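You operate a simulated robot arm through the tools that you are given. There is no shell and no other tool. Be economical: measure what you need, move in short steps, check, and stop when the job is done.

You are at the controls of a simulated two-armed robot. One attempt, no reset.

JOB
Pick up the tall blue crate with one hand, pass it to the other hand and put it on the brown-edged table top. Push the second machine left lower door that stands open shut. Fetch the third bench back green tape strip and set it on the low top from the left of the second film bench. Put the red tile on the red book. Put the grey oblong tub on the grey bench top away on the blue-edged bench top. Put the blue flat box on the flat carton with a red bar. Any order will do.

The check looks at the end state, three seconds after you hand in, the way a careful person would. Anything else that was tipped, shoved, dropped, spilled or broken makes it a failure.

ROBOT AND FRAMES
Two 7-joint arms with fingered hands on one trunk, on a base that drives. Base frame: it is fixed to the floor where the robot stands at the start and does not move with it; the origin is under the middle of the robot, x ahead of it, y to its left, z up; the surface under the hand at the start is at about z = 890. Readings come in mm, rad, newtons and seconds.
The left shoulder is at the start at [20, 208, 1382], the right one opposite. Places, roughly: blue flat box (14x18x4 cm) [-4300, -4000, 800]; blue-edged bench top [-1300, 8000, 800]; brown-edged table top [-1300, 2400, 800]; flat carton with a red bar (27x21x2 cm) [-6100, -3600, 800]; grey oblong tub (7x11x5 cm) [-5500, -200, 800]; low top of the second film bench (20x59 cm) [-7080, 3020, 600]; red book (15x8x3 cm) [-5200, -300, 800]; red tile (8x5x2 cm) [-6600, -500, 800]; second machine left lower door [-6500, 3800, 300]; tall blue crate (30x20x17 cm) [700, 200, 1000]; third bench back green tape strip (9x4x2 cm) [-7200, 3500, 800]. Payload 5 kg a hand.
Tool frame (each hand has its own): the origin (TCP) lies between the finger pads and is the grasp point; the fingertips stand 48 mm ahead of it; z points along the fingers, y is the line along which they close. Largest opening 160 mm; the body of the gripper starts 56 mm behind the TCP. The gripper is a hand of 4 fingers: y runs from the thumb to the fingers, the wrist lies at [-26, -142, -252] in the tool frame.
Orientation is told as [roll, pitch, yaw] about the base's x, y, z axes, in that order, counted from this pose: with the fingers straight down and the wrist toward the robot, the tool's x, y and z point along [0, 1, 0], [1, 0, 0] and [0, 0, -1] of the base frame.

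CONTROLS
- The arms move only by the tool step_arm. It takes "left_motion", "right_motion" or both (then of equal length, played together; a hand with none holds still); each is a list of rows, each a list of 2 entries, a list of its own where there are three numbers: the shift along the tool's x, y, z in cm, then the turn, a rotation vector about the tool's x, y, z in rad. In form: [[[tx, ty, tz], [wx, wy, wz]], ...]. A call has 1 to 12 rows; each row is the pose to reach, as a shift and turn from the pose commanded when the call began, along the tool's axes at that moment. A row lasts 0.2 s, in which the tool goes at most 50 mm and 0.15 rad; a call with a longer step from one row to the next is refused whole. Where a pose cannot be reached the arm comes as near as it can. A force on the tool above 40 N (or 10 N above the force at the start of the call, whichever is more), or a blocked arm, ends the call early, and 0.2 s more pass. In this call time passes only in rows, and 0.2 s behind the last. The reply holds the time, the measured pose of the TCP, the force on the tool along the base axes, the opening and the grip force, in the units named above and with some noise, with the torque about the TCP (base axes, N m) and any sound that the robot's microphone picked up, and new pictures: "views" is both (left out), scene, wrist or none (wrist: the cameras of the hands that moved).
- Cameras (640 x 400 px; columns grow to the right, rows downward): "scene" is now at [87.5, 39.6, 1571.4]; the picture's right is [0.45, -0.89, 0.00], its down [-0.53, -0.26, -0.81] and it looks along [0.72, 0.36, -0.59] (base axes); focal length 273 px, centre (320, 200). "left" rides on the left gripper at [-87, -133, -189] in its tool frame; the picture's right is [-0.83, -0.26, 0.49], its down [0.51, -0.71, 0.49] and it looks along [0.22, 0.66, 0.72] (tool axes); focal length 238 px, centre (320, 200). "right" rides on the right gripper at [87, -133, -189] in its tool frame; the picture's right is [-0.83, 0.26, -0.49], its down [-0.51, -0.71, 0.49] and it looks along [-0.22, 0.66, 0.72] (tool axes); focal length 238 px, centre (320, 200). There is no depth. A picture from a camera that has moved, and an enlarged one, comes with that camera's place and axes in the base frame and with its lens.
- lift_body(by): slides the trunk up (or, below 0, down) by that many mm; the arms and the scene camera ride with it, the base frame stays. It gives what a move gives, with no picture.
- drive_base(legs): drives the robot by 1 to 6 legs, each [ahead, left, turn to the left] in mm, mm and rad, along the robot's own axes; the way and the turn of a leg run together, so that a leg with both is an arc; at most 1500 mm and 3.142 rad a leg. The arms and the cameras ride along, it lands a little off, and it stops where it bumps. It gives what a move gives, and a new picture of the scene camera.
- curl_fingers(index, middle, ring, thumb_bend, thumb_turn, hand): sets how far each is bent, from 0 (flat) to 100 (curled in); at 30 the hand is open as for a grip, at 70 the pads meet at the TCP. One left out holds its place. A second passes; each finger stops where it meets its share of the squeeze, and holds until it gets a number again. It is the only way to open and close the hand. It gives what a move gives, with no picture; readings hold the bend of each and the force on the fingers (four entries, about 0 where the hand has none), thumb and palm. thumb_turn goes from beside the hand (0) to across from the fingers (100), as for a grip.
- head_to(pan, tilt): turns the head with the scene camera to pan (to the left, within 1.501 rad either way) and tilt (down, from -0.506 to 1.204), counted from straight ahead of the robot. It gives what a move gives, and a new picture of the scene camera.
- close_up(camera, box): a new picture of the part [left, top, right, bottom] of that camera's present view, enlarged. No time passes.
- finish_job(): hands the job in; it is judged then, once.

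Work in short steps. Places have to be worked out from the pictures, the camera data and where the tool is seen: move nearer, look again, correct. Check each grasp and each placing, and mend what went wrong. You have 186 turns and 260 pictures in all, those below and enlarged ones among them. Open the grippers and draw the arms clear of the work before you hand the job in, unless the task says otherwise; then end with one line.

The tools are called after "Emit:" by a JSON object that holds its "op" and its "data". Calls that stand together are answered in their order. step_arm: Moves the arms, as the interface text tells. Its arguments: {"type":"object","properties":{"left_motion":{"type":"array","items":{"type":"array"}},"right_motion":{"type":"array","items":{"type":"array"}},"views":{"type":"string","enum":["both","scene","wrist","none"]}},"required":[]} The other tools are called the same way: lift_body (by) slides the trunk up or down; curl_fingers (index, middle, ring, thumb_bend, thumb_turn, hand) moves the fingers one by one; drive_base (legs) drives the base; head_to (pan, tilt) turns the head that bears the scene camera; close_up (camera, box) takes an enlarged picture of a part of a camera's view; finish_job () hands the job in.

At the start:

```text
clock: 0.0
left_position: [531.8, 441.6, 1208.5]
left_tcp_rot: [0.0, 0.0, 0.001]
left_contact_force: [0.4, -0.1, 0.3]
left_moment: [-0.02, 0.02, -0.04]
left_opening: 159.8
left_gripper_force: 0.1
left_shape: jaw
left_bend: [30.0, 30.0, 30.0, 30.0, 98.0]
left_finger forces: [0.0, 0.0, 0.0, 0.0, 0.0, 0.1]
right_position: [595.6, -60.3, 1155.8]
right_tcp_rot: [0.0, 0.0, 0.0]
right_contact_force: [0.4, -0.2, 0.8]
right_moment: [0.03, -0.02, 0.01]
right_opening: 159.5
right_gripper_force: 0.2
right_shape: jaw
right_bend: [30.0, 30.0, 30.0, 30.0, 98.0]
right_finger forces: [0.1, 0.0, 0.1, 0.0, 0.0, 0.1]
trunk travel left (down, up): [-384.0, 306.0]
robot x, y, heading: [-0.2, 1.1, -0.002]
head pan, tilt: [0.464, 0.628]
```

scene: 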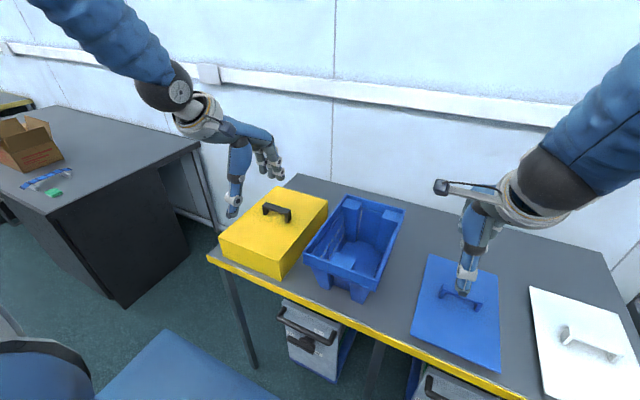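
right: 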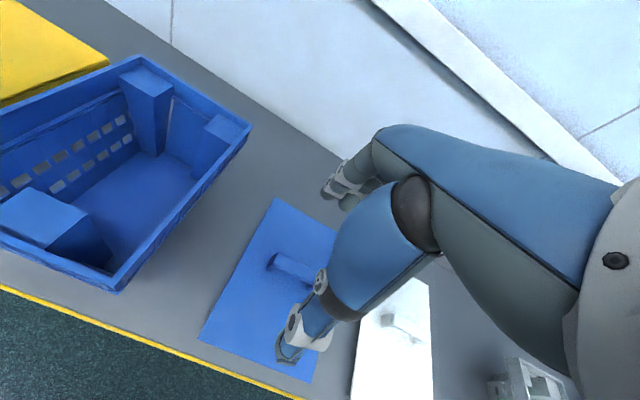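
left: 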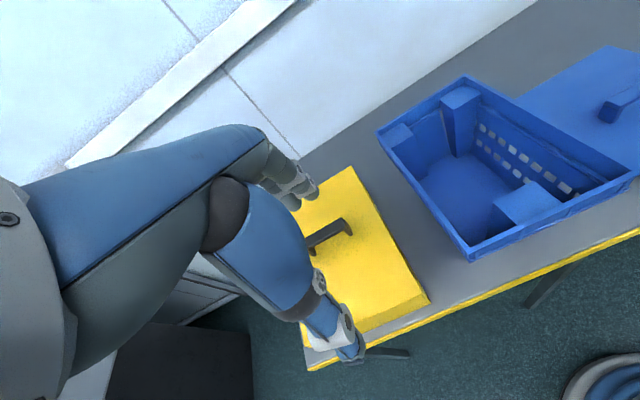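

I'll look closely at the crate before planning the grip.

Emit:
{"op": "close_up", "data": {"camera": "scene", "box": [270, 170, 430, 310]}}

Emit:
{"op": "close_up", "data": {"camera": "left", "box": [280, 40, 640, 280]}}

```text
2.86 times, centred on (350, 240) of scene
camera zoom: at [87.5, 39.6, 1571.4], right [0.45, -0.89, 0.0], down [-0.53, -0.26, -0.81], along [0.72, 0.36, -0.59], focal length 779 px, centre (234, 86)
```

zoom: 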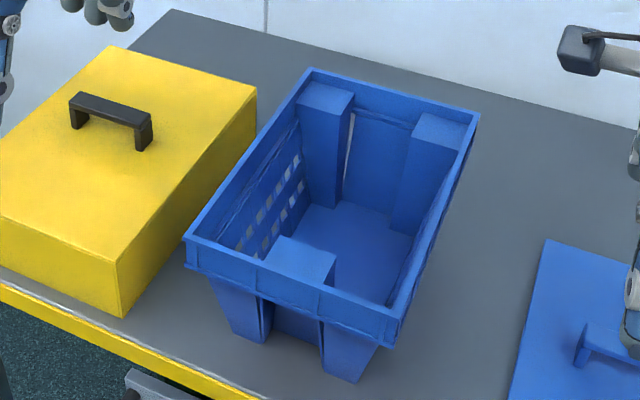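

```text
1.67 times, centred on (460, 160) of left
camera zoom: at [399.9, 354.5, 1398.1], right [-0.26, -0.83, -0.49], down [-0.71, 0.51, -0.49], along [0.66, 0.22, -0.72], focal length 397 px, centre (87, 267)
```

zoom: 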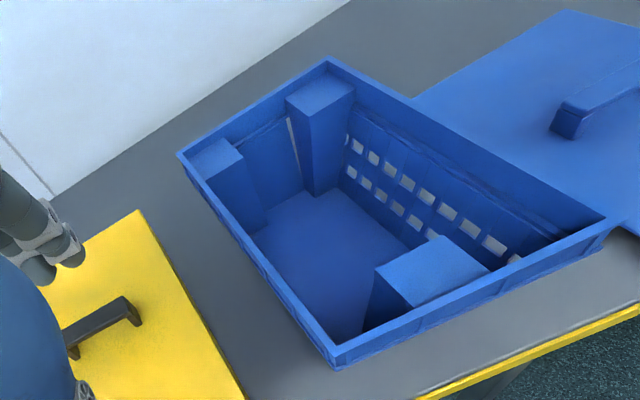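

The crate rim spans about x 497–795, y 103–292, at z ≈ 1050, and the middles of its side walls are free. I turn the right hand by +90° above the right wall.

Emit:
{"op": "step_arm", "data": {"right_motion": [[[0, 0, -4], [0, 0, -0.14]], [[1.5, 0.4, -6], [0, 0, -0.285]], [[3, 0.9, -6], [0, 0, -0.43]], [[4.5, 1.4, -6], [0, 0, -0.57]], [[6, 1.8, -6], [0, 0, -0.715]], [[8, 2.3, -6], [0, 0, -0.86]], [[10, 2.8, -6], [0, 0, -1.0]], [[12, 3.4, -6], [0, 0, -1.145]], [[14, 4, -6], [0, 0, -1.29]], [[16, 4.5, -6], [0, 0, -1.43]], [[16.8, 5, -6], [0, 0, -1.57]]]}}

```text
clock: 2.4
left_position: [534.4, 441.2, 1207.1]
left_tcp_rot: [0.0, 0.0, 0.0]
left_contact_force: [1.7, 0.1, -0.6]
left_moment: [0.0, 0.03, 0.02]
left_opening: 159.6
left_gripper_force: 0.1
left_shape: jaw
left_bend: [30.0, 30.0, 30.0, 30.0, 98.0]
left_finger forces: [0.0, 0.0, 0.1, 0.0, 0.0, 0.0]
right_position: [649.5, 108.7, 1216.4]
right_tcp_rot: [0.001, -0.001, 1.571]
right_contact_force: [0.0, 0.3, 0.2]
right_moment: [-0.04, 0.09, -0.01]
right_opening: 159.7
right_gripper_force: 0.0
right_shape: jaw
right_bend: [30.0, 30.0, 30.0, 30.0, 98.0]
right_finger forces: [0.0, 0.1, 0.1, 0.1, 0.0, 0.0]
trunk travel left (down, up): [-384.0, 306.0]
robot x, y, heading: [-1.2, 1.6, 0.0]
head pan, tilt: [0.464, 0.628]
camera scene: at [88.8, 39.6, 1571.3], right [0.45, -0.89, 0.0], down [-0.53, -0.26, -0.81], along [0.72, 0.36, -0.59], focal length 273 px, centre (320, 200)
camera right: at [559.9, -25.3, 1405.9], right [0.83, 0.26, 0.49], down [0.51, -0.71, -0.49], along [0.22, 0.66, -0.72], focal length 238 px, centre (320, 200)
```

scene: 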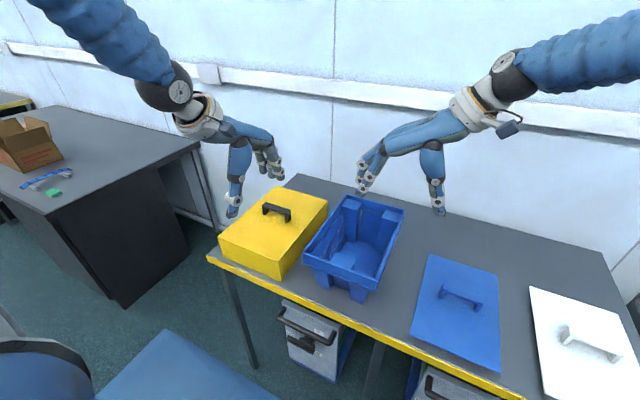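
right: 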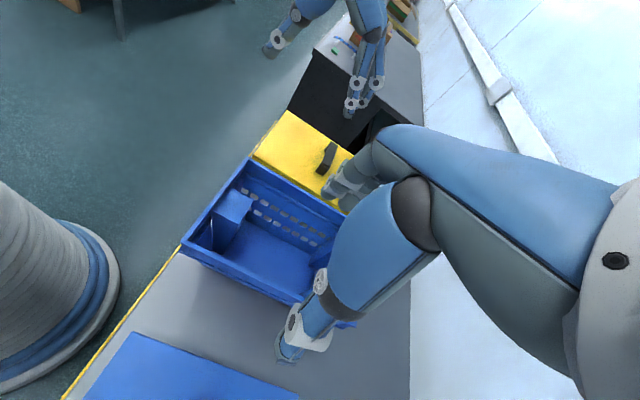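

The hand sits over the right wall. I lower it so the wall comes between thumb and fingers.

Emit:
{"op": "step_arm", "data": {"right_motion": [[[0, 0, 4.5], [0, 0, 0]], [[0, 0, 9], [0, 0, 0]], [[0, 0, 13], [0, 0, 0]], [[0, 0, 16], [0, 0, 0]], [[0, 0, 18.8], [0, 0, 0]]]}}

```text
clock: 3.6
left_position: [531.8, 441.0, 1208.4]
left_tcp_rot: [0.001, 0.0, -0.001]
left_contact_force: [0.2, 0.1, 0.5]
left_moment: [0.0, -0.01, 0.0]
left_opening: 159.7
left_gripper_force: 0.1
left_shape: jaw
left_bend: [30.0, 30.0, 30.0, 30.0, 98.0]
left_finger forces: [0.0, 0.0, 0.0, 0.0, 0.0, 0.0]
right_position: [648.1, 106.6, 1028.8]
right_tcp_rot: [-0.001, -0.002, 1.57]
right_contact_force: [1.5, -0.3, 1.1]
right_moment: [-0.02, 0.08, -0.01]
right_opening: 159.8
right_gripper_force: 0.1
right_shape: jaw
right_bend: [30.0, 30.0, 30.0, 30.0, 98.0]
right_finger forces: [0.0, 0.0, 0.0, 0.1, 0.0, 0.1]
trunk travel left (down, up): [-384.0, 306.0]
robot x, y, heading: [-0.9, -0.1, -0.002]
head pan, tilt: [0.464, 0.628]
camera scene: at [88.0, 39.5, 1571.4], right [0.45, -0.89, 0.0], down [-0.53, -0.26, -0.81], along [0.72, 0.36, -0.59], focal length 273 px, centre (320, 200)
camera right: at [559.5, -27.3, 1217.1], right [0.83, 0.26, 0.49], down [0.51, -0.71, -0.49], along [0.22, 0.66, -0.72], focal length 238 px, centre (320, 200)
```

scene: 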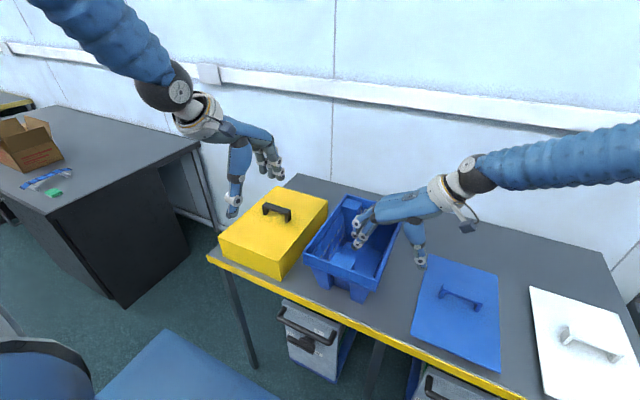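
right: 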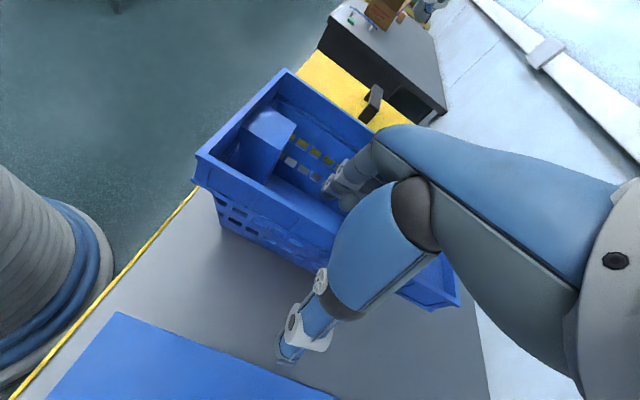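

The wall is between thumb and fingers, with no contact yet. I close the fingers on it.

Emit:
{"op": "curl_fingers", "data": {"hand": "right", "index": 75, "middle": 75, "ring": 75, "thumb_bend": 75}}

```text
clock: 4.6
left_position: [532.0, 441.2, 1208.2]
left_tcp_rot: [0.001, 0.002, -0.002]
left_contact_force: [-0.2, 0.9, 0.5]
left_moment: [-0.01, -0.01, -0.02]
left_opening: 159.5
left_gripper_force: 0.0
left_shape: jaw
left_bend: [30.0, 30.0, 30.0, 30.0, 98.0]
left_finger forces: [0.0, 0.0, 0.1, 0.0, 0.1, 0.0]
right_position: [647.8, 105.1, 1026.8]
right_tcp_rot: [0.001, 0.0, 1.57]
right_contact_force: [-0.4, 2.1, 0.7]
right_moment: [0.47, -0.04, 0.12]
right_opening: 13.3
right_gripper_force: 19.9
right_shape: fingers
right_bend: [72.0, 74.0, 75.0, 71.0, 96.0]
right_finger forces: [12.5, 7.9, 1.4, 0.1, 18.5, 0.0]
trunk travel left (down, up): [-384.0, 306.0]
robot x, y, heading: [-0.6, 1.7, 0.004]
head pan, tilt: [0.464, 0.628]
```

It grips at 20 N; I squeeze harder before lifting.

Emit:
{"op": "curl_fingers", "data": {"hand": "right", "index": 95, "middle": 95, "ring": 95, "thumb_bend": 95}}

Emit:
{"op": "step_arm", "data": {"right_motion": [[[0, 0, -0.5], [0, 0, 0]], [[0, 0, -1.5], [0, 0, 0]], [[0, 0, -3], [0, 0, 0]]]}}

```text
clock: 5.6
left_position: [532.6, 440.4, 1208.3]
left_tcp_rot: [-0.001, 0.001, -0.001]
left_contact_force: [-0.6, -0.5, 0.3]
left_moment: [-0.01, 0.01, 0.03]
left_opening: 159.6
left_gripper_force: 0.1
left_shape: jaw
left_bend: [30.0, 30.0, 30.0, 30.0, 98.0]
left_finger forces: [0.1, 0.1, 0.0, 0.1, 0.1, 0.0]
right_position: [647.6, 105.8, 1027.4]
right_tcp_rot: [0.001, 0.0, 1.57]
right_contact_force: [1.5, 0.7, -1.2]
right_moment: [0.03, -0.36, 0.01]
right_opening: 8.1
right_gripper_force: 34.8
right_shape: fingers
right_bend: [77.0, 79.0, 95.0, 76.0, 93.0]
right_finger forces: [19.9, 15.5, 0.0, 0.0, 34.7, 0.0]
trunk travel left (down, up): [-384.0, 306.0]
robot x, y, heading: [0.9, 1.3, -0.002]
head pan, tilt: [0.464, 0.628]
```

```text
clock: 6.4
left_position: [533.0, 441.9, 1208.3]
left_tcp_rot: [-0.001, 0.001, 0.001]
left_contact_force: [0.2, 0.1, 0.3]
left_moment: [-0.04, -0.01, 0.02]
left_opening: 159.4
left_gripper_force: 0.0
left_shape: jaw
left_bend: [30.0, 30.0, 30.0, 30.0, 98.0]
left_finger forces: [0.0, 0.0, 0.1, 0.0, 0.0, 0.1]
right_position: [644.3, 106.1, 1059.7]
right_tcp_rot: [-0.001, 0.0, 1.572]
right_contact_force: [-0.1, 0.0, -2.8]
right_moment: [-0.05, 0.11, 0.04]
right_opening: 8.5
right_gripper_force: 30.2
right_shape: fingers
right_bend: [77.0, 80.0, 95.0, 77.0, 93.0]
right_finger forces: [22.9, 7.1, 0.0, 0.0, 30.2, 0.0]
trunk travel left (down, up): [-384.0, 306.0]
robot x, y, heading: [-0.8, -0.1, -0.001]
head pan, tilt: [0.464, 0.628]
camera scene: at [87.3, 39.6, 1571.4], right [0.45, -0.89, 0.0], down [-0.53, -0.26, -0.81], along [0.72, 0.36, -0.59], focal length 273 px, centre (320, 200)
camera right: at [558.1, -26.4, 1248.4], right [0.83, 0.26, 0.49], down [0.51, -0.71, -0.49], along [0.22, 0.66, -0.72], focal length 238 px, centre (320, 200)
```

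scene: 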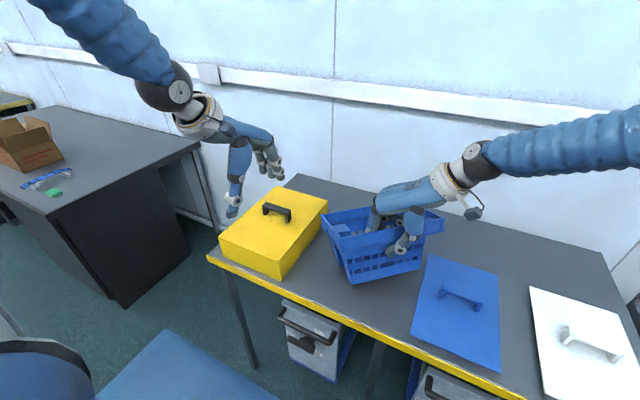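
right: 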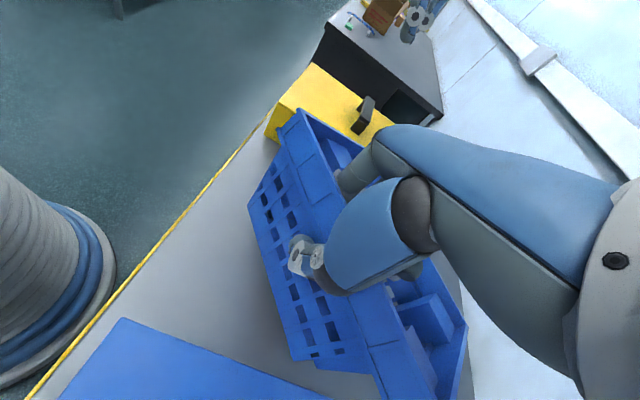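

The crate swung about in the grip when squeezed. I look more closely.

Emit:
{"op": "close_up", "data": {"camera": "scene", "box": [290, 150, 480, 310]}}

Emit:
{"op": "close_up", "data": {"camera": "left", "box": [300, 0, 640, 280]}}

```text
2.50 times, centred on (385, 230) of scene
camera zoom: at [87.3, 39.6, 1571.4], right [0.45, -0.89, 0.0], down [-0.53, -0.26, -0.81], along [0.72, 0.36, -0.59], focal length 682 px, centre (158, 125)
```

zoom: 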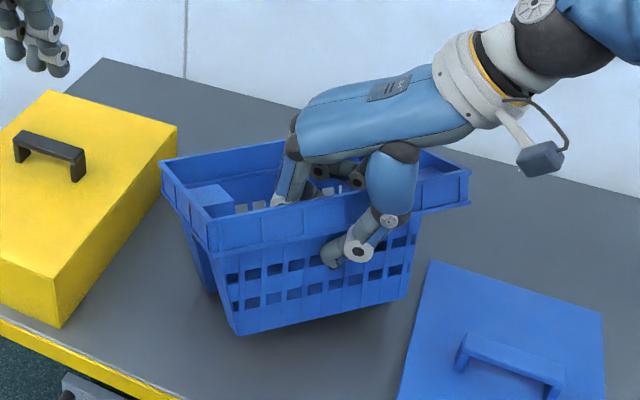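

```text
1.43 times, centred on (470, 140) of left
camera zoom: at [399.7, 354.5, 1398.2], right [-0.26, -0.83, -0.49], down [-0.71, 0.51, -0.49], along [0.66, 0.22, -0.72], focal length 340 px, centre (106, 286)
```

zoom: 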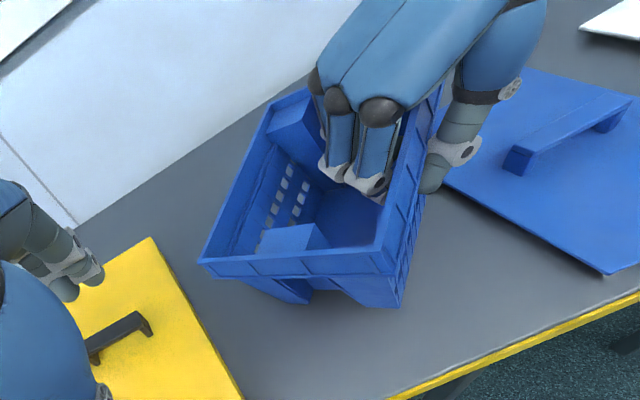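

The crate is held but turned about 49° clockwise. I lift it clear by 10 cm, then plan to clamp the near end wall and its centre post with the left hand.

Emit:
{"op": "step_arm", "data": {"right_motion": [[[0, 0, -3], [0, 0, 0]], [[0, 0, -6], [0, 0, 0]], [[0, 0, -9], [0, 0, 0]], [[0, 0, -12], [0, 0, 0]]], "views": "none"}}

Emit:
{"op": "close_up", "data": {"camera": "scene", "box": [290, 120, 480, 280]}}

Emit:
{"op": "close_up", "data": {"camera": "left", "box": [300, 0, 640, 280]}}

```text
clock: 7.4
left_position: [531.7, 441.3, 1208.3]
left_tcp_rot: [0.001, 0.001, 0.0]
left_contact_force: [-0.8, -0.4, 1.0]
left_moment: [0.02, -0.06, 0.0]
left_opening: 159.8
left_gripper_force: 0.0
left_shape: jaw
left_bend: [30.0, 30.0, 30.0, 30.0, 98.0]
left_finger forces: [0.0, 0.0, 0.0, 0.0, 0.1, 0.0]
right_position: [646.7, 106.4, 1178.5]
right_tcp_rot: [-0.001, 0.002, 1.573]
right_contact_force: [-0.8, -0.4, -6.4]
right_moment: [-0.13, 0.26, 0.0]
right_opening: 9.0
right_gripper_force: 29.4
right_shape: fingers
right_bend: [77.0, 80.0, 95.0, 77.0, 93.0]
right_finger forces: [21.5, 8.8, 0.1, 0.0, 29.2, 0.0]
trunk travel left (down, up): [-384.0, 306.0]
robot x, y, heading: [-0.9, -1.5, -0.003]
head pan, tilt: [0.464, 0.628]
```

```text
2.50 times, centred on (385, 200) of scene
camera zoom: at [86.6, 39.7, 1571.5], right [0.45, -0.89, 0.0], down [-0.53, -0.26, -0.81], along [0.72, 0.36, -0.59], focal length 682 px, centre (158, 200)
```

zoom: 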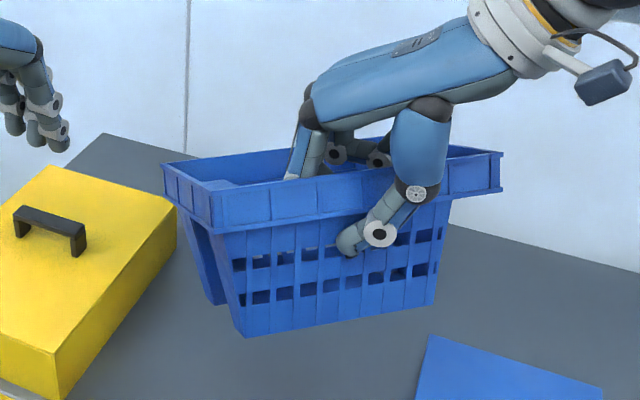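

```text
1.43 times, centred on (470, 140) of left
camera zoom: at [399.0, 354.6, 1398.4], right [-0.26, -0.83, -0.49], down [-0.71, 0.51, -0.49], along [0.66, 0.22, -0.72], focal length 340 px, centre (106, 286)
```

zoom: 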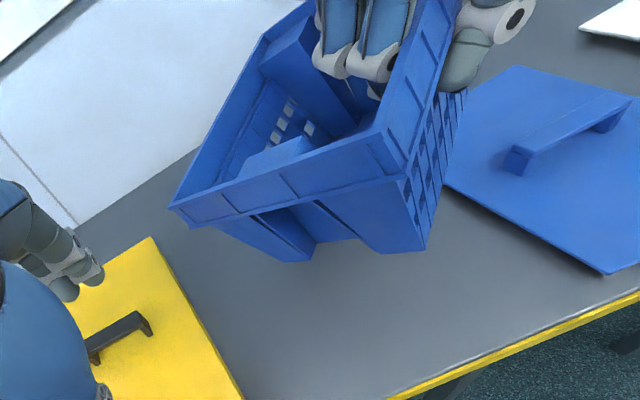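

The crate is held by its right wall (weight ≈ 6 N), yawed −49° and sagging about 24° on its left side. I turn the right hand by a further +49° so the free left wall faces the left hand.

Emit:
{"op": "step_arm", "data": {"right_motion": [[[0, 0, 0], [0, 0, -0.14]], [[0, 0, 0], [0, 0, -0.28]], [[0, 0, 0], [0, 0, -0.42]], [[0, 0, 0], [0, 0, -0.56]], [[0, 0, 0], [0, 0, -0.7]], [[0, 0, 0], [0, 0, -0.84]]], "views": "scene"}}

Emit:
{"op": "close_up", "data": {"camera": "left", "box": [300, 0, 640, 280]}}

```text
clock: 8.8
left_position: [533.3, 442.0, 1207.2]
left_tcp_rot: [-0.002, 0.002, 0.0]
left_contact_force: [0.7, -0.3, -0.3]
left_moment: [-0.06, 0.0, -0.03]
left_opening: 159.6
left_gripper_force: 0.1
left_shape: jaw
left_bend: [30.0, 30.0, 30.0, 30.0, 98.0]
left_finger forces: [0.0, 0.0, 0.1, 0.1, 0.1, 0.0]
right_position: [647.1, 109.4, 1177.7]
right_tcp_rot: [0.0, 0.001, 2.408]
right_contact_force: [-0.1, 1.0, -4.7]
right_moment: [-0.34, 0.08, -0.02]
right_opening: 9.1
right_gripper_force: 30.0
right_shape: fingers
right_bend: [77.0, 80.0, 95.0, 78.0, 93.0]
right_finger forces: [22.4, 8.1, 0.1, 0.0, 29.4, 0.0]
trunk travel left (down, up): [-384.0, 306.0]
robot x, y, heading: [-2.7, 0.3, 0.001]
head pan, tilt: [0.464, 0.628]
camera scene: at [88.2, 40.8, 1571.3], right [0.45, -0.89, 0.0], down [-0.53, -0.26, -0.81], along [0.72, 0.36, -0.59], focal length 273 px, centre (320, 200)
```

scene: 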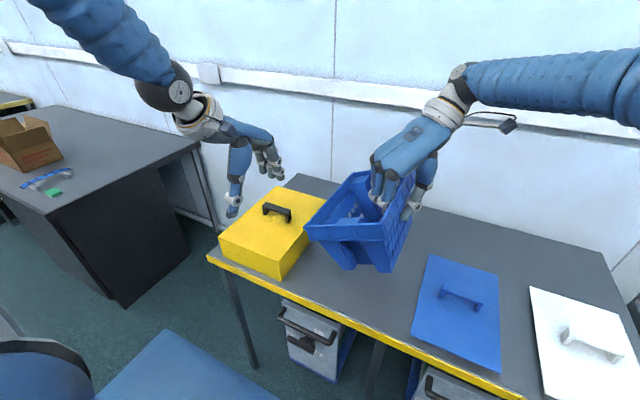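

```text
1.43 times, centred on (470, 140) of left
camera zoom: at [400.6, 355.5, 1397.6], right [-0.26, -0.83, -0.49], down [-0.71, 0.51, -0.49], along [0.66, 0.22, -0.72], focal length 340 px, centre (106, 286)
```

zoom: 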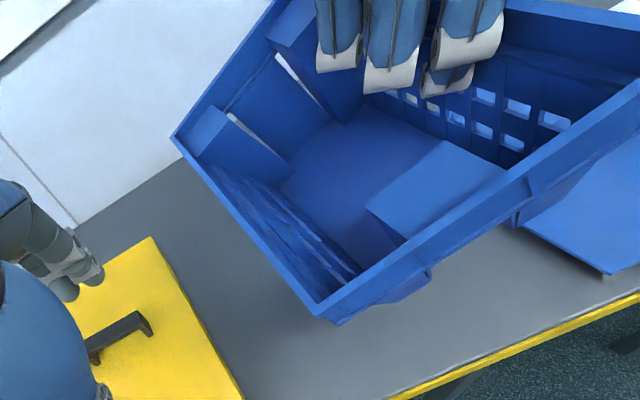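

The long axis points forward again and only the left side sags. I level the crate by rolling the right hand, and raise it a little.

Emit:
{"op": "step_arm", "data": {"right_motion": [[[0, 0, -2], [-0.09, -0.1, 0]], [[0, 0, -4], [-0.18, -0.2, 0]], [[0, 0, -6], [-0.268, -0.297, 0]]], "views": "none"}}

Emit:
{"op": "close_up", "data": {"camera": "scene", "box": [260, 110, 450, 270]}}

Emit:
{"op": "close_up", "data": {"camera": "left", "box": [300, 0, 640, 280]}}

```text
clock: 9.6
left_position: [531.6, 440.3, 1208.7]
left_tcp_rot: [0.004, 0.0, 0.001]
left_contact_force: [-0.6, 0.3, 0.4]
left_moment: [0.12, 0.0, 0.02]
left_opening: 159.5
left_gripper_force: 0.1
left_shape: jaw
left_bend: [30.0, 30.0, 30.0, 30.0, 98.0]
left_finger forces: [0.1, 0.1, 0.1, 0.0, 0.0, 0.0]
right_position: [648.1, 106.5, 1239.4]
right_tcp_rot: [-0.306, -0.266, 2.453]
right_contact_force: [0.0, -0.2, -4.0]
right_moment: [-0.28, 0.05, 0.03]
right_opening: 8.8
right_gripper_force: 30.2
right_shape: fingers
right_bend: [77.0, 80.0, 95.0, 78.0, 93.0]
right_finger forces: [21.7, 8.3, 0.1, 0.0, 30.6, 0.0]
trunk travel left (down, up): [-384.0, 306.0]
robot x, y, heading: [-0.9, -1.9, 0.002]
head pan, tilt: [0.464, 0.628]
```

```text
2.50 times, centred on (355, 190) of scene
camera zoom: at [87.7, 38.0, 1571.4], right [0.45, -0.89, 0.0], down [-0.53, -0.26, -0.81], along [0.72, 0.36, -0.59], focal length 682 px, centre (232, 225)
```

zoom: 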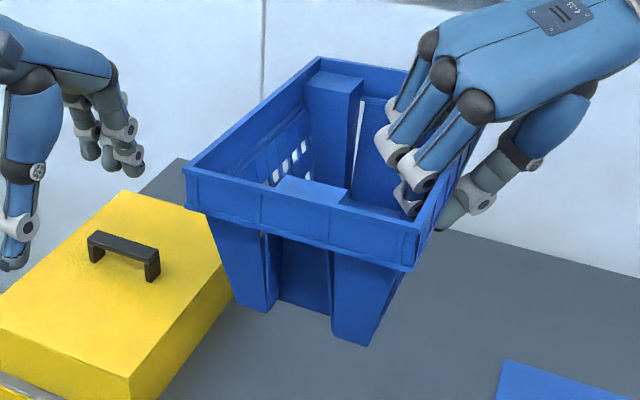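

```text
1.43 times, centred on (470, 140) of left
camera zoom: at [399.9, 353.0, 1398.5], right [-0.26, -0.83, -0.49], down [-0.71, 0.51, -0.49], along [0.66, 0.22, -0.72], focal length 340 px, centre (106, 286)
```

zoom: 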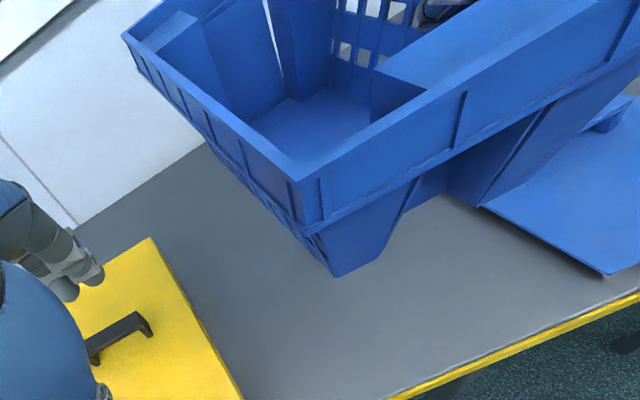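

The crate is level now: its left wall runs from [512,293,1268] to [813,285,1260]. I raise the left hand, turn it by −90° and bring it above that wall at x ≈ 690.

Emit:
{"op": "step_arm", "data": {"left_motion": [[[0, 0, -4.8], [0, 0, 0.13]], [[0, 0, -9.6], [0, 0, 0.26]], [[0, 0, -14], [0, 0, 0.39]], [[0, 2, -15], [0, 0, 0.52]], [[-2, 4, -15.2], [0, 0, 0.65]], [[-4, 6, -15.2], [0, 0, 0.78]], [[-6, 8, -15.2], [0, 0, 0.92]], [[-8, 10, -15.2], [0, 0, 1.06]], [[-10, 12, -15.2], [0, 0, 1.2]], [[-12, 14, -15.2], [0, 0, 1.33]], [[-14, 15.8, -15.2], [0, 0, 1.46]], [[-15.6, 15.8, -15.2], [0, 0, 1.57]]]}}

```text
clock: 12.2
left_position: [692.9, 285.3, 1361.1]
left_tcp_rot: [0.0, -0.002, -1.575]
left_contact_force: [0.3, -0.3, -0.2]
left_moment: [0.03, -0.03, -0.01]
left_opening: 160.0
left_gripper_force: 0.1
left_shape: jaw
left_bend: [30.0, 30.0, 30.0, 30.0, 97.0]
left_finger forces: [0.0, 0.0, 0.0, 0.1, 0.0, 0.0]
left hand out of reach, approached as far as the arm can: row 1
right_position: [647.9, 106.9, 1239.5]
right_tcp_rot: [-0.304, -0.266, 2.45]
right_contact_force: [0.6, -0.6, -4.1]
right_moment: [-0.39, 0.07, 0.0]
right_opening: 8.9
right_gripper_force: 30.4
right_shape: fingers
right_bend: [77.0, 80.0, 95.0, 78.0, 93.0]
right_finger forces: [22.7, 7.4, 0.0, 0.1, 30.6, 0.1]
trunk travel left (down, up): [-384.0, 306.0]
robot x, y, heading: [0.4, 2.5, -0.001]
head pan, tilt: [0.464, 0.628]
camera scene: at [87.9, 39.1, 1571.4], right [0.45, -0.89, 0.0], down [-0.53, -0.26, -0.81], along [0.72, 0.36, -0.59], focal length 273 px, centre (320, 200)
camera left: at [605.4, 417.9, 1550.0], right [-0.83, 0.26, -0.49], down [0.51, 0.71, -0.49], along [0.22, -0.66, -0.72], focal length 238 px, centre (320, 200)
```

scene: 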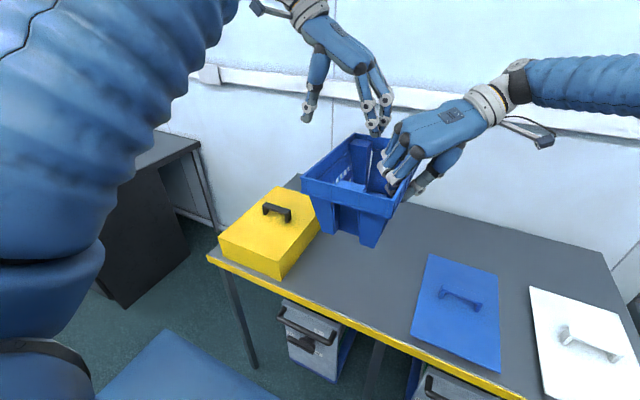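
left: 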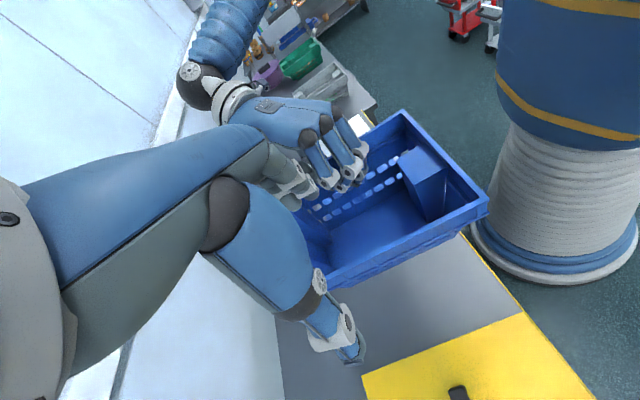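

The left hand is over the wall. I narrow its fingers somewhat to stay clear of the right hand, then go down.

Emit:
{"op": "curl_fingers", "data": {"hand": "left", "index": 43, "middle": 43, "ring": 43, "thumb_bend": 40}}

Emit:
{"op": "step_arm", "data": {"left_motion": [[[0, 0, 3], [0, 0, 0]], [[0, 0, 6], [0, 0, 0]], [[0, 0, 9], [0, 0, 0]], [[0, 0, 12], [0, 0, 0]]]}}

```text
clock: 13.2
left_position: [692.7, 287.2, 1360.0]
left_tcp_rot: [-0.001, 0.0, -1.57]
left_contact_force: [-0.4, 0.1, 0.0]
left_moment: [0.0, -0.04, 0.01]
left_opening: 125.9
left_gripper_force: 0.0
left_shape: fingers
left_bend: [43.0, 43.0, 43.0, 40.0, 97.0]
left_finger forces: [0.1, 0.1, 0.0, 0.1, 0.0, 0.0]
right_position: [647.8, 107.2, 1239.3]
right_tcp_rot: [-0.303, -0.264, 2.451]
right_contact_force: [0.6, -0.7, -4.2]
right_moment: [-0.39, 0.06, 0.01]
right_opening: 9.2
right_gripper_force: 30.3
right_shape: fingers
right_bend: [77.0, 80.0, 95.0, 78.0, 93.0]
right_finger forces: [22.6, 7.5, 0.1, 0.0, 30.6, 0.0]
trunk travel left (down, up): [-384.0, 306.0]
robot x, y, heading: [0.7, -0.8, 0.005]
head pan, tilt: [0.464, 0.628]
```

```text
clock: 14.2
left_position: [692.2, 284.8, 1237.4]
left_tcp_rot: [-0.002, 0.001, -1.57]
left_contact_force: [-0.3, -0.5, 0.6]
left_moment: [-0.01, 0.07, -0.01]
left_opening: 125.5
left_gripper_force: 0.1
left_shape: fingers
left_bend: [43.0, 43.0, 43.0, 40.0, 97.0]
left_finger forces: [0.0, 0.1, 0.0, 0.1, 0.0, 0.0]
right_position: [649.3, 105.8, 1238.5]
right_tcp_rot: [-0.304, -0.265, 2.451]
right_contact_force: [0.2, -0.2, -5.4]
right_moment: [-0.36, 0.12, 0.0]
right_opening: 9.0
right_gripper_force: 30.5
right_shape: fingers
right_bend: [77.0, 80.0, 95.0, 78.0, 93.0]
right_finger forces: [22.7, 7.3, 0.0, 0.1, 30.6, 0.0]
trunk travel left (down, up): [-384.0, 306.0]
robot x, y, heading: [-5.7, 0.8, 0.002]
head pan, tilt: [0.464, 0.628]
camera scene: at [89.3, 39.7, 1571.2], right [0.45, -0.89, 0.0], down [-0.53, -0.26, -0.81], along [0.72, 0.36, -0.59], focal length 273 px, centre (320, 200)
camera left: at [606.7, 417.1, 1428.7], right [-0.84, 0.26, -0.49], down [0.51, 0.71, -0.49], along [0.22, -0.66, -0.72], focal length 238 px, centre (320, 200)
```

scene: 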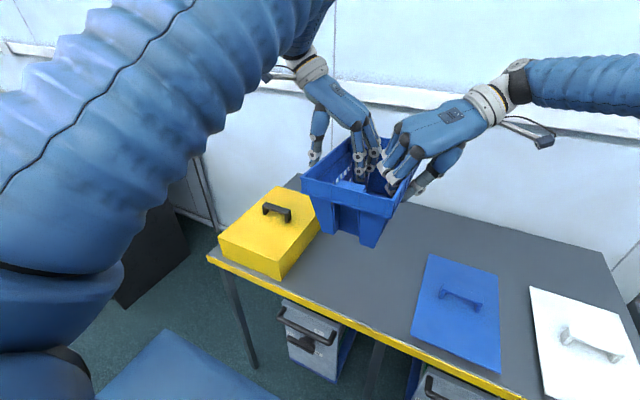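
left: 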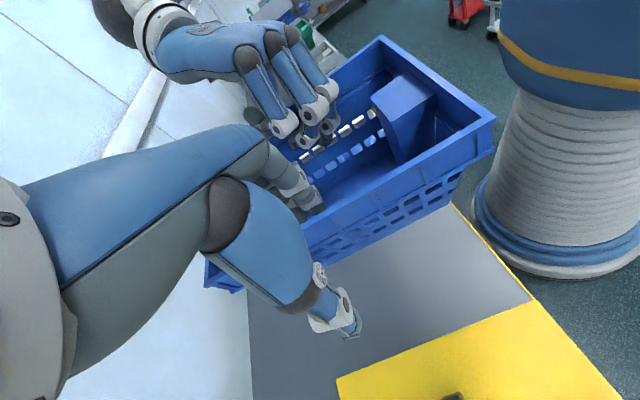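

No contact so far, and the wall lies between the left thumb and fingers. I close the left hand.

Emit:
{"op": "curl_fingers", "data": {"hand": "left", "index": 80, "middle": 80, "ring": 80, "thumb_bend": 78}}

Emit:
{"op": "close_up", "data": {"camera": "left", "box": [100, 20, 520, 360]}}

```text
clock: 15.2
left_position: [690.9, 282.1, 1237.7]
left_tcp_rot: [-0.007, -0.005, -1.575]
left_contact_force: [-22.9, -30.0, -0.4]
left_moment: [-0.76, 0.62, -2.6]
left_opening: 9.8
left_gripper_force: 38.7
left_shape: fingers
left_bend: [73.0, 72.0, 77.0, 74.0, 98.0]
left_finger forces: [15.0, 17.9, 28.7, 0.1, 15.9, 0.0]
right_position: [649.3, 108.3, 1239.7]
right_tcp_rot: [-0.306, -0.263, 2.449]
right_contact_force: [20.9, 31.4, -3.7]
right_moment: [0.65, -0.64, 0.04]
right_opening: 8.2
right_gripper_force: 39.4
right_shape: fingers
right_bend: [76.0, 80.0, 95.0, 78.0, 93.0]
right_finger forces: [34.0, 20.1, 0.0, 0.0, 24.5, 0.0]
trunk travel left (down, up): [-384.0, 306.0]
robot x, y, heading: [-0.4, 1.6, -0.002]
head pan, tilt: [0.464, 0.628]
```

```text
1.18 times, centred on (310, 190) of left
camera zoom: at [605.7, 416.1, 1428.9], right [-0.84, 0.26, -0.48], down [0.51, 0.71, -0.5], along [0.21, -0.66, -0.72], focal length 280 px, centre (332, 212)
```

zoom: 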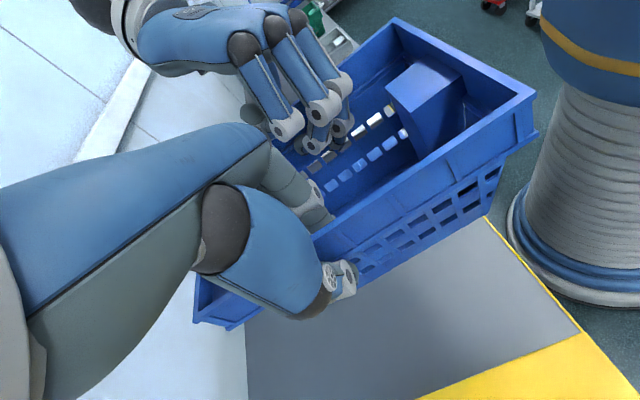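

Both hands hold it now but strain against one another (~35 N). I ease the left hand a few mm toward where the crate pulls it.

Emit:
{"op": "step_arm", "data": {"left_motion": [[[-0.2, 0.3, 0], [0, 0, 0]], [[-0.3, 0.5, 0], [0, 0, 0]]], "views": "none"}}

```text
clock: 15.8
left_position: [687.4, 280.3, 1239.4]
left_tcp_rot: [-0.002, 0.0, -1.571]
left_contact_force: [-16.5, -17.0, 0.8]
left_moment: [-0.41, 0.47, -2.15]
left_opening: 9.6
left_gripper_force: 35.7
left_shape: fingers
left_bend: [73.0, 72.0, 79.0, 74.0, 98.0]
left_finger forces: [12.8, 13.4, 25.3, 0.1, 19.8, 0.0]
right_position: [647.4, 107.5, 1238.1]
right_tcp_rot: [-0.304, -0.264, 2.447]
right_contact_force: [15.9, 16.9, -3.1]
right_moment: [0.28, -0.49, 0.13]
right_opening: 8.4
right_gripper_force: 36.1
right_shape: fingers
right_bend: [76.0, 80.0, 95.0, 78.0, 93.0]
right_finger forces: [27.7, 16.1, 0.0, 0.0, 27.9, 0.0]
trunk travel left (down, up): [-384.0, 306.0]
robot x, y, heading: [1.5, 0.9, -0.002]
head pan, tilt: [0.464, 0.628]
```

The strain has halved; I repeat, with a small turn along the measured moment.

Emit:
{"op": "step_arm", "data": {"left_motion": [[[-0.2, 0.3, 0], [0, 0, 0.03]], [[-0.4, 0.5, 0], [0, 0, 0.05]]], "views": "none"}}

```text
clock: 16.4
left_position: [685.8, 276.7, 1239.5]
left_tcp_rot: [-0.001, 0.002, -1.618]
left_contact_force: [-7.4, -0.1, 0.0]
left_moment: [-0.16, 0.16, -1.43]
left_opening: 9.4
left_gripper_force: 28.9
left_shape: fingers
left_bend: [73.0, 72.0, 79.0, 74.0, 97.0]
left_finger forces: [8.6, 6.5, 17.2, 0.0, 25.1, 0.0]
right_position: [647.4, 105.2, 1237.0]
right_tcp_rot: [-0.301, -0.264, 2.449]
right_contact_force: [6.9, -0.1, -4.2]
right_moment: [-0.15, -0.16, 0.21]
right_opening: 8.1
right_gripper_force: 32.4
right_shape: fingers
right_bend: [77.0, 80.0, 95.0, 78.0, 93.0]
right_finger forces: [22.3, 9.5, 0.0, 0.0, 33.1, 0.1]
trunk travel left (down, up): [-384.0, 306.0]
robot x, y, heading: [0.7, -0.2, 0.003]
head pan, tilt: [0.464, 0.628]
```

The strain is nearly gone. I open the right hand.

Emit:
{"op": "curl_fingers", "data": {"hand": "right", "index": 45, "middle": 45, "ring": 45, "thumb_bend": 35}}

Emit:
{"op": "close_up", "data": {"camera": "scene", "box": [230, 70, 530, 270]}}

Emit:
{"op": "close_up", "data": {"camera": "right", "box": [0, 0, 640, 400]}}

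```text
clock: 17.4
left_position: [684.6, 275.3, 1239.4]
left_tcp_rot: [-0.001, 0.0, -1.62]
left_contact_force: [-5.7, -0.5, -0.4]
left_moment: [0.45, 0.05, -0.67]
left_opening: 9.9
left_gripper_force: 22.1
left_shape: fingers
left_bend: [73.0, 73.0, 79.0, 73.0, 96.0]
left_finger forces: [8.9, 0.7, 13.6, 0.1, 20.4, 0.0]
right_position: [647.2, 107.0, 1239.5]
right_tcp_rot: [-0.304, -0.266, 2.449]
right_contact_force: [6.3, 1.7, 1.0]
right_moment: [0.08, -0.1, -0.29]
right_opening: 126.8
right_gripper_force: 3.2
right_shape: fingers
right_bend: [47.0, 45.0, 45.0, 35.0, 97.0]
right_finger forces: [6.2, 0.0, 0.0, 0.0, 0.3, 0.0]
trunk travel left (down, up): [-384.0, 306.0]
robot x, y, heading: [-2.4, 0.4, 0.006]
head pan, tilt: [0.464, 0.628]
```

```text
2.00 times, centred on (380, 170) of scene
camera zoom: at [88.1, 39.5, 1571.4], right [0.45, -0.89, 0.0], down [-0.53, -0.26, -0.81], along [0.72, 0.36, -0.59], focal length 545 px, centre (200, 260)
```

zoom: 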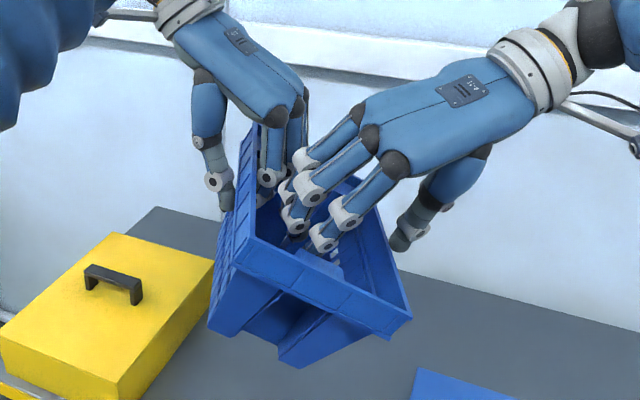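

```text
1.00 times, centred on (320, 200) of right (not enlarged: the box is as wide or as high as the picture)
camera zoom: at [686.9, -108.0, 1354.0], right [0.37, 0.54, 0.76], down [0.87, 0.1, -0.49], along [-0.34, 0.83, -0.43], focal length 238 px, centre (320, 200)
```

zoom: 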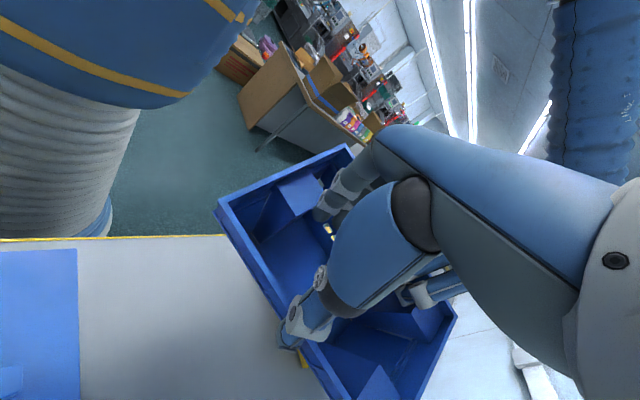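

The left hand alone holds the crate now, which sags to its right side. I draw the right hand back along its own axis.

Emit:
{"op": "step_arm", "data": {"right_motion": [[[0, 0, -2], [0, 0, 0]], [[0, 0, -5], [0, 0, 0]], [[0, 0, -9], [0, 0, 0]], [[0, 0, -13], [0, 0, 0]], [[0, 0, -17], [0, 0, 0]]], "views": "scene"}}

```text
clock: 18.6
left_position: [683.9, 274.2, 1239.9]
left_tcp_rot: [0.0, 0.001, -1.62]
left_contact_force: [-1.0, 0.0, -0.8]
left_moment: [0.35, -0.02, -0.02]
left_opening: 10.9
left_gripper_force: 24.7
left_shape: fingers
left_bend: [73.0, 73.0, 79.0, 73.0, 96.0]
left_finger forces: [16.7, 0.0, 14.5, 0.0, 17.9, 0.0]
right_position: [645.2, 42.0, 1396.0]
right_tcp_rot: [-0.307, -0.268, 2.45]
right_contact_force: [0.0, -0.5, -0.9]
right_moment: [0.04, -0.03, 0.02]
right_opening: 130.9
right_gripper_force: 0.1
right_shape: fingers
right_bend: [45.0, 45.0, 45.0, 35.0, 97.0]
right_finger forces: [0.0, 0.0, 0.0, 0.0, 0.0, 0.0]
trunk travel left (down, up): [-384.0, 306.0]
robot x, y, heading: [-1.4, 0.3, 0.0]
head pan, tilt: [0.464, 0.628]
camera scene: at [87.1, 39.1, 1571.5], right [0.45, -0.89, 0.0], down [-0.53, -0.26, -0.81], along [0.72, 0.36, -0.59], focal length 273 px, centre (320, 200)
```

scene: 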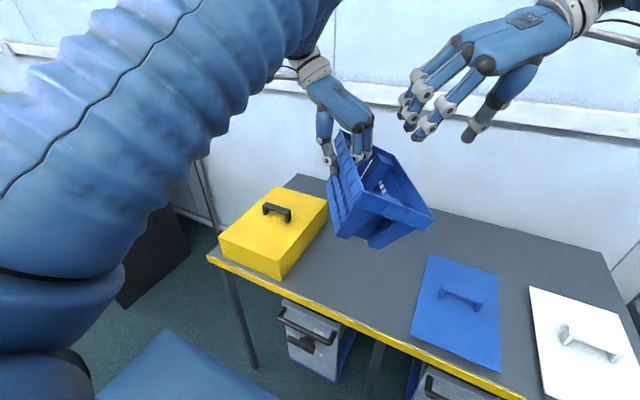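

The right hand is free. I pull the crate in toward the robot and fold the right arm to its side before driving.

Emit:
{"op": "step_arm", "data": {"left_motion": [[[-1.3, -0.3, -0.5], [0, 0, 0]], [[-2.7, -0.5, -1], [0, 0, 0]], [[-4, -0.8, -1.5], [0, 0, 0]], [[-5.3, -1, -2], [0, 0, 0]], [[-6.7, -1.3, -2.5], [0, 0, 0]], [[-8, -1.6, -3], [0, 0, 0]], [[-9.4, -1.9, -3.5], [0, 0, 0]], [[-10.8, -2.2, -4], [0, 0, 0]], [[-12, -2.4, -4], [0, 0, 0]]], "right_motion": [[[3.6, -1.4, 0.2], [0.046, 0.011, 0.132]], [[7.2, -2.8, 0.4], [0.092, 0.022, 0.263]], [[10.8, -4.2, 0.7], [0.138, 0.033, 0.395]], [[14.4, -5.6, 0.9], [0.184, 0.044, 0.527]], [[18, -7, 1.2], [0.23, 0.055, 0.658]], [[21.6, -8.4, 1.4], [0.275, 0.066, 0.79]], [[25.2, -9.8, 1.6], [0.321, 0.078, 0.922]], [[28.8, -11.2, 1.9], [0.367, 0.089, 1.053]], [[32.4, -12.5, 2.1], [0.413, 0.1, 1.185]]], "views": "scene"}}

Emit:
{"op": "head_to", "data": {"pan": 1.5, "tilt": 0.45}}

```text
clock: 20.6
left_position: [562.5, 304.2, 1282.1]
left_tcp_rot: [0.002, 0.001, -1.619]
left_contact_force: [0.4, -0.8, -3.7]
left_moment: [0.42, -0.05, 0.03]
left_opening: 10.7
left_gripper_force: 23.6
left_shape: fingers
left_bend: [73.0, 73.0, 79.0, 73.0, 96.0]
left_finger forces: [16.5, 0.1, 13.7, 0.0, 17.9, 0.0]
right_position: [526.6, -251.2, 1252.1]
right_tcp_rot: [0.001, -0.003, 1.206]
right_contact_force: [-0.9, -0.8, 1.1]
right_moment: [0.08, -0.07, -0.07]
right_opening: 130.8
right_gripper_force: 0.0
right_shape: fingers
right_bend: [45.0, 45.0, 45.0, 35.0, 98.0]
right_finger forces: [0.1, 0.0, 0.0, 0.0, 0.1, 0.0]
trunk travel left (down, up): [-384.0, 306.0]
robot x, y, heading: [-4.0, 1.4, 0.002]
head pan, tilt: [0.464, 0.628]
camera scene: at [86.1, 38.6, 1571.6], right [0.45, -0.89, 0.0], down [-0.53, -0.26, -0.81], along [0.72, 0.36, -0.59], focal length 273 px, centre (320, 200)
```

scene: 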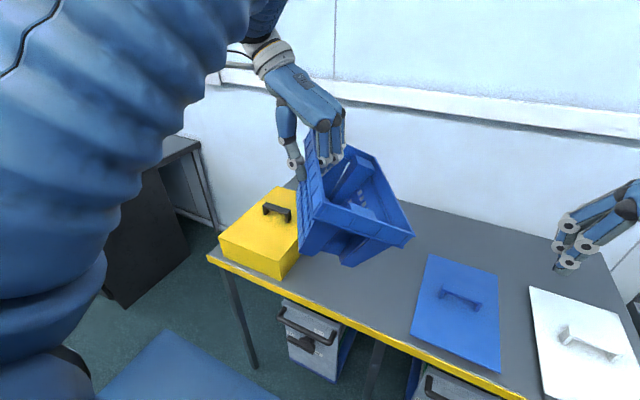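

```text
clock: 21.9
left_position: [565.6, 306.2, 1280.3]
left_tcp_rot: [-0.001, 0.0, -1.622]
left_contact_force: [0.7, 0.1, -3.5]
left_moment: [0.36, 0.05, -0.01]
left_opening: 10.9
left_gripper_force: 24.1
left_shape: fingers
left_bend: [73.0, 73.0, 79.0, 73.0, 96.0]
left_finger forces: [16.7, 0.0, 13.3, 0.1, 17.8, 0.1]
right_position: [528.3, -249.7, 1250.6]
right_tcp_rot: [0.003, -0.001, 1.209]
right_contact_force: [0.6, 0.0, -0.5]
right_moment: [0.01, -0.01, -0.01]
right_opening: 131.0
right_gripper_force: 0.0
right_shape: fingers
right_bend: [45.0, 45.0, 45.0, 35.0, 98.0]
right_finger forces: [0.0, 0.0, 0.1, 0.0, 0.0, 0.1]
trunk travel left (down, up): [-384.0, 306.0]
robot x, y, heading: [-0.6, 0.0, -0.0]
head pan, tilt: [1.499, 0.45]
camera scene: at [16.5, 91.9, 1587.4], right [1.0, -0.07, 0.0], down [-0.03, -0.43, -0.9], along [0.06, 0.9, -0.44], focal length 273 px, centre (320, 200)
```

scene: 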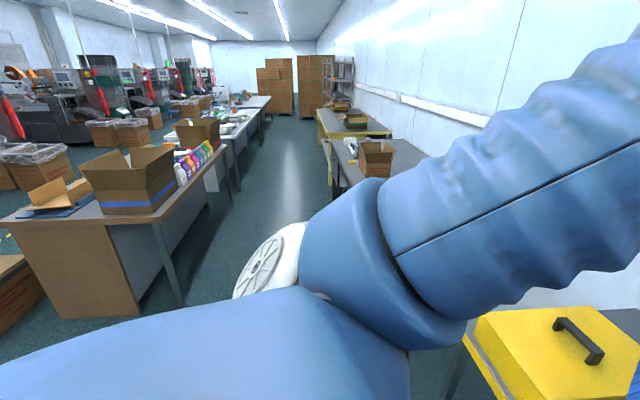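

The brown-edged table spans about x −1610…−907, starting at y ≈ 1500, along an aisle. I check the right side/back before moving.

Emit:
{"op": "head_to", "data": {"pan": -1.5, "tilt": 0.45}}

Emit:
{"op": "lift_body", "data": {"by": 200}}

```text
clock: 24.5
left_position: [565.5, 306.0, 1281.7]
left_tcp_rot: [0.001, 0.0, -1.619]
left_contact_force: [-0.1, 0.5, -4.2]
left_moment: [0.36, 0.06, 0.0]
left_opening: 10.8
left_gripper_force: 24.5
left_shape: fingers
left_bend: [73.0, 73.0, 79.0, 73.0, 96.0]
left_finger forces: [16.6, 0.0, 13.4, 0.0, 17.7, 0.1]
right_position: [527.7, -250.4, 1250.7]
right_tcp_rot: [0.001, 0.0, 1.209]
right_contact_force: [-1.2, -0.1, 0.6]
right_moment: [0.01, -0.02, -0.01]
right_opening: 130.8
right_gripper_force: 0.0
right_shape: fingers
right_bend: [45.0, 45.0, 45.0, 35.0, 98.0]
right_finger forces: [0.0, 0.0, 0.0, 0.0, 0.0, 0.1]
trunk travel left (down, up): [-384.0, 306.0]
robot x, y, heading: [-1.2, -0.7, 0.003]
head pan, tilt: [-1.499, 0.45]
camera scene: at [16.2, -91.5, 1587.5], right [-1.0, -0.07, 0.0], down [-0.03, 0.43, -0.9], along [0.06, -0.9, -0.44], focal length 273 px, centre (320, 200)
```

scene: 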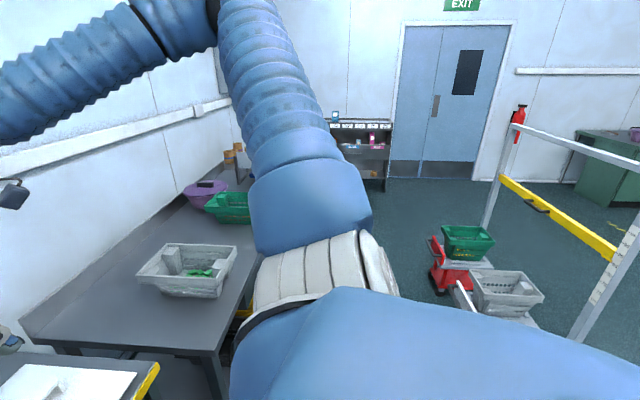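

```text
clock: 26.7
left_position: [565.9, 305.2, 1479.5]
left_tcp_rot: [-0.003, -0.001, -1.618]
left_contact_force: [0.3, 1.2, -4.0]
left_moment: [0.36, 0.03, 0.0]
left_opening: 11.2
left_gripper_force: 23.8
left_shape: fingers
left_bend: [73.0, 73.0, 79.0, 73.0, 96.0]
left_finger forces: [16.7, 0.1, 13.3, 0.1, 17.8, 0.0]
right_position: [527.6, -249.3, 1449.9]
right_tcp_rot: [0.001, 0.001, 1.208]
right_contact_force: [0.4, -0.6, -0.3]
right_moment: [0.05, 0.0, -0.03]
right_opening: 130.9
right_gripper_force: 0.0
right_shape: fingers
right_bend: [45.0, 45.0, 45.0, 35.0, 98.0]
right_finger forces: [0.0, 0.1, 0.0, 0.0, 0.0, 0.1]
trunk travel left (down, up): [-584.0, 106.0]
robot x, y, heading: [1.5, 2.1, -0.005]
head pan, tilt: [-1.499, 0.45]
```

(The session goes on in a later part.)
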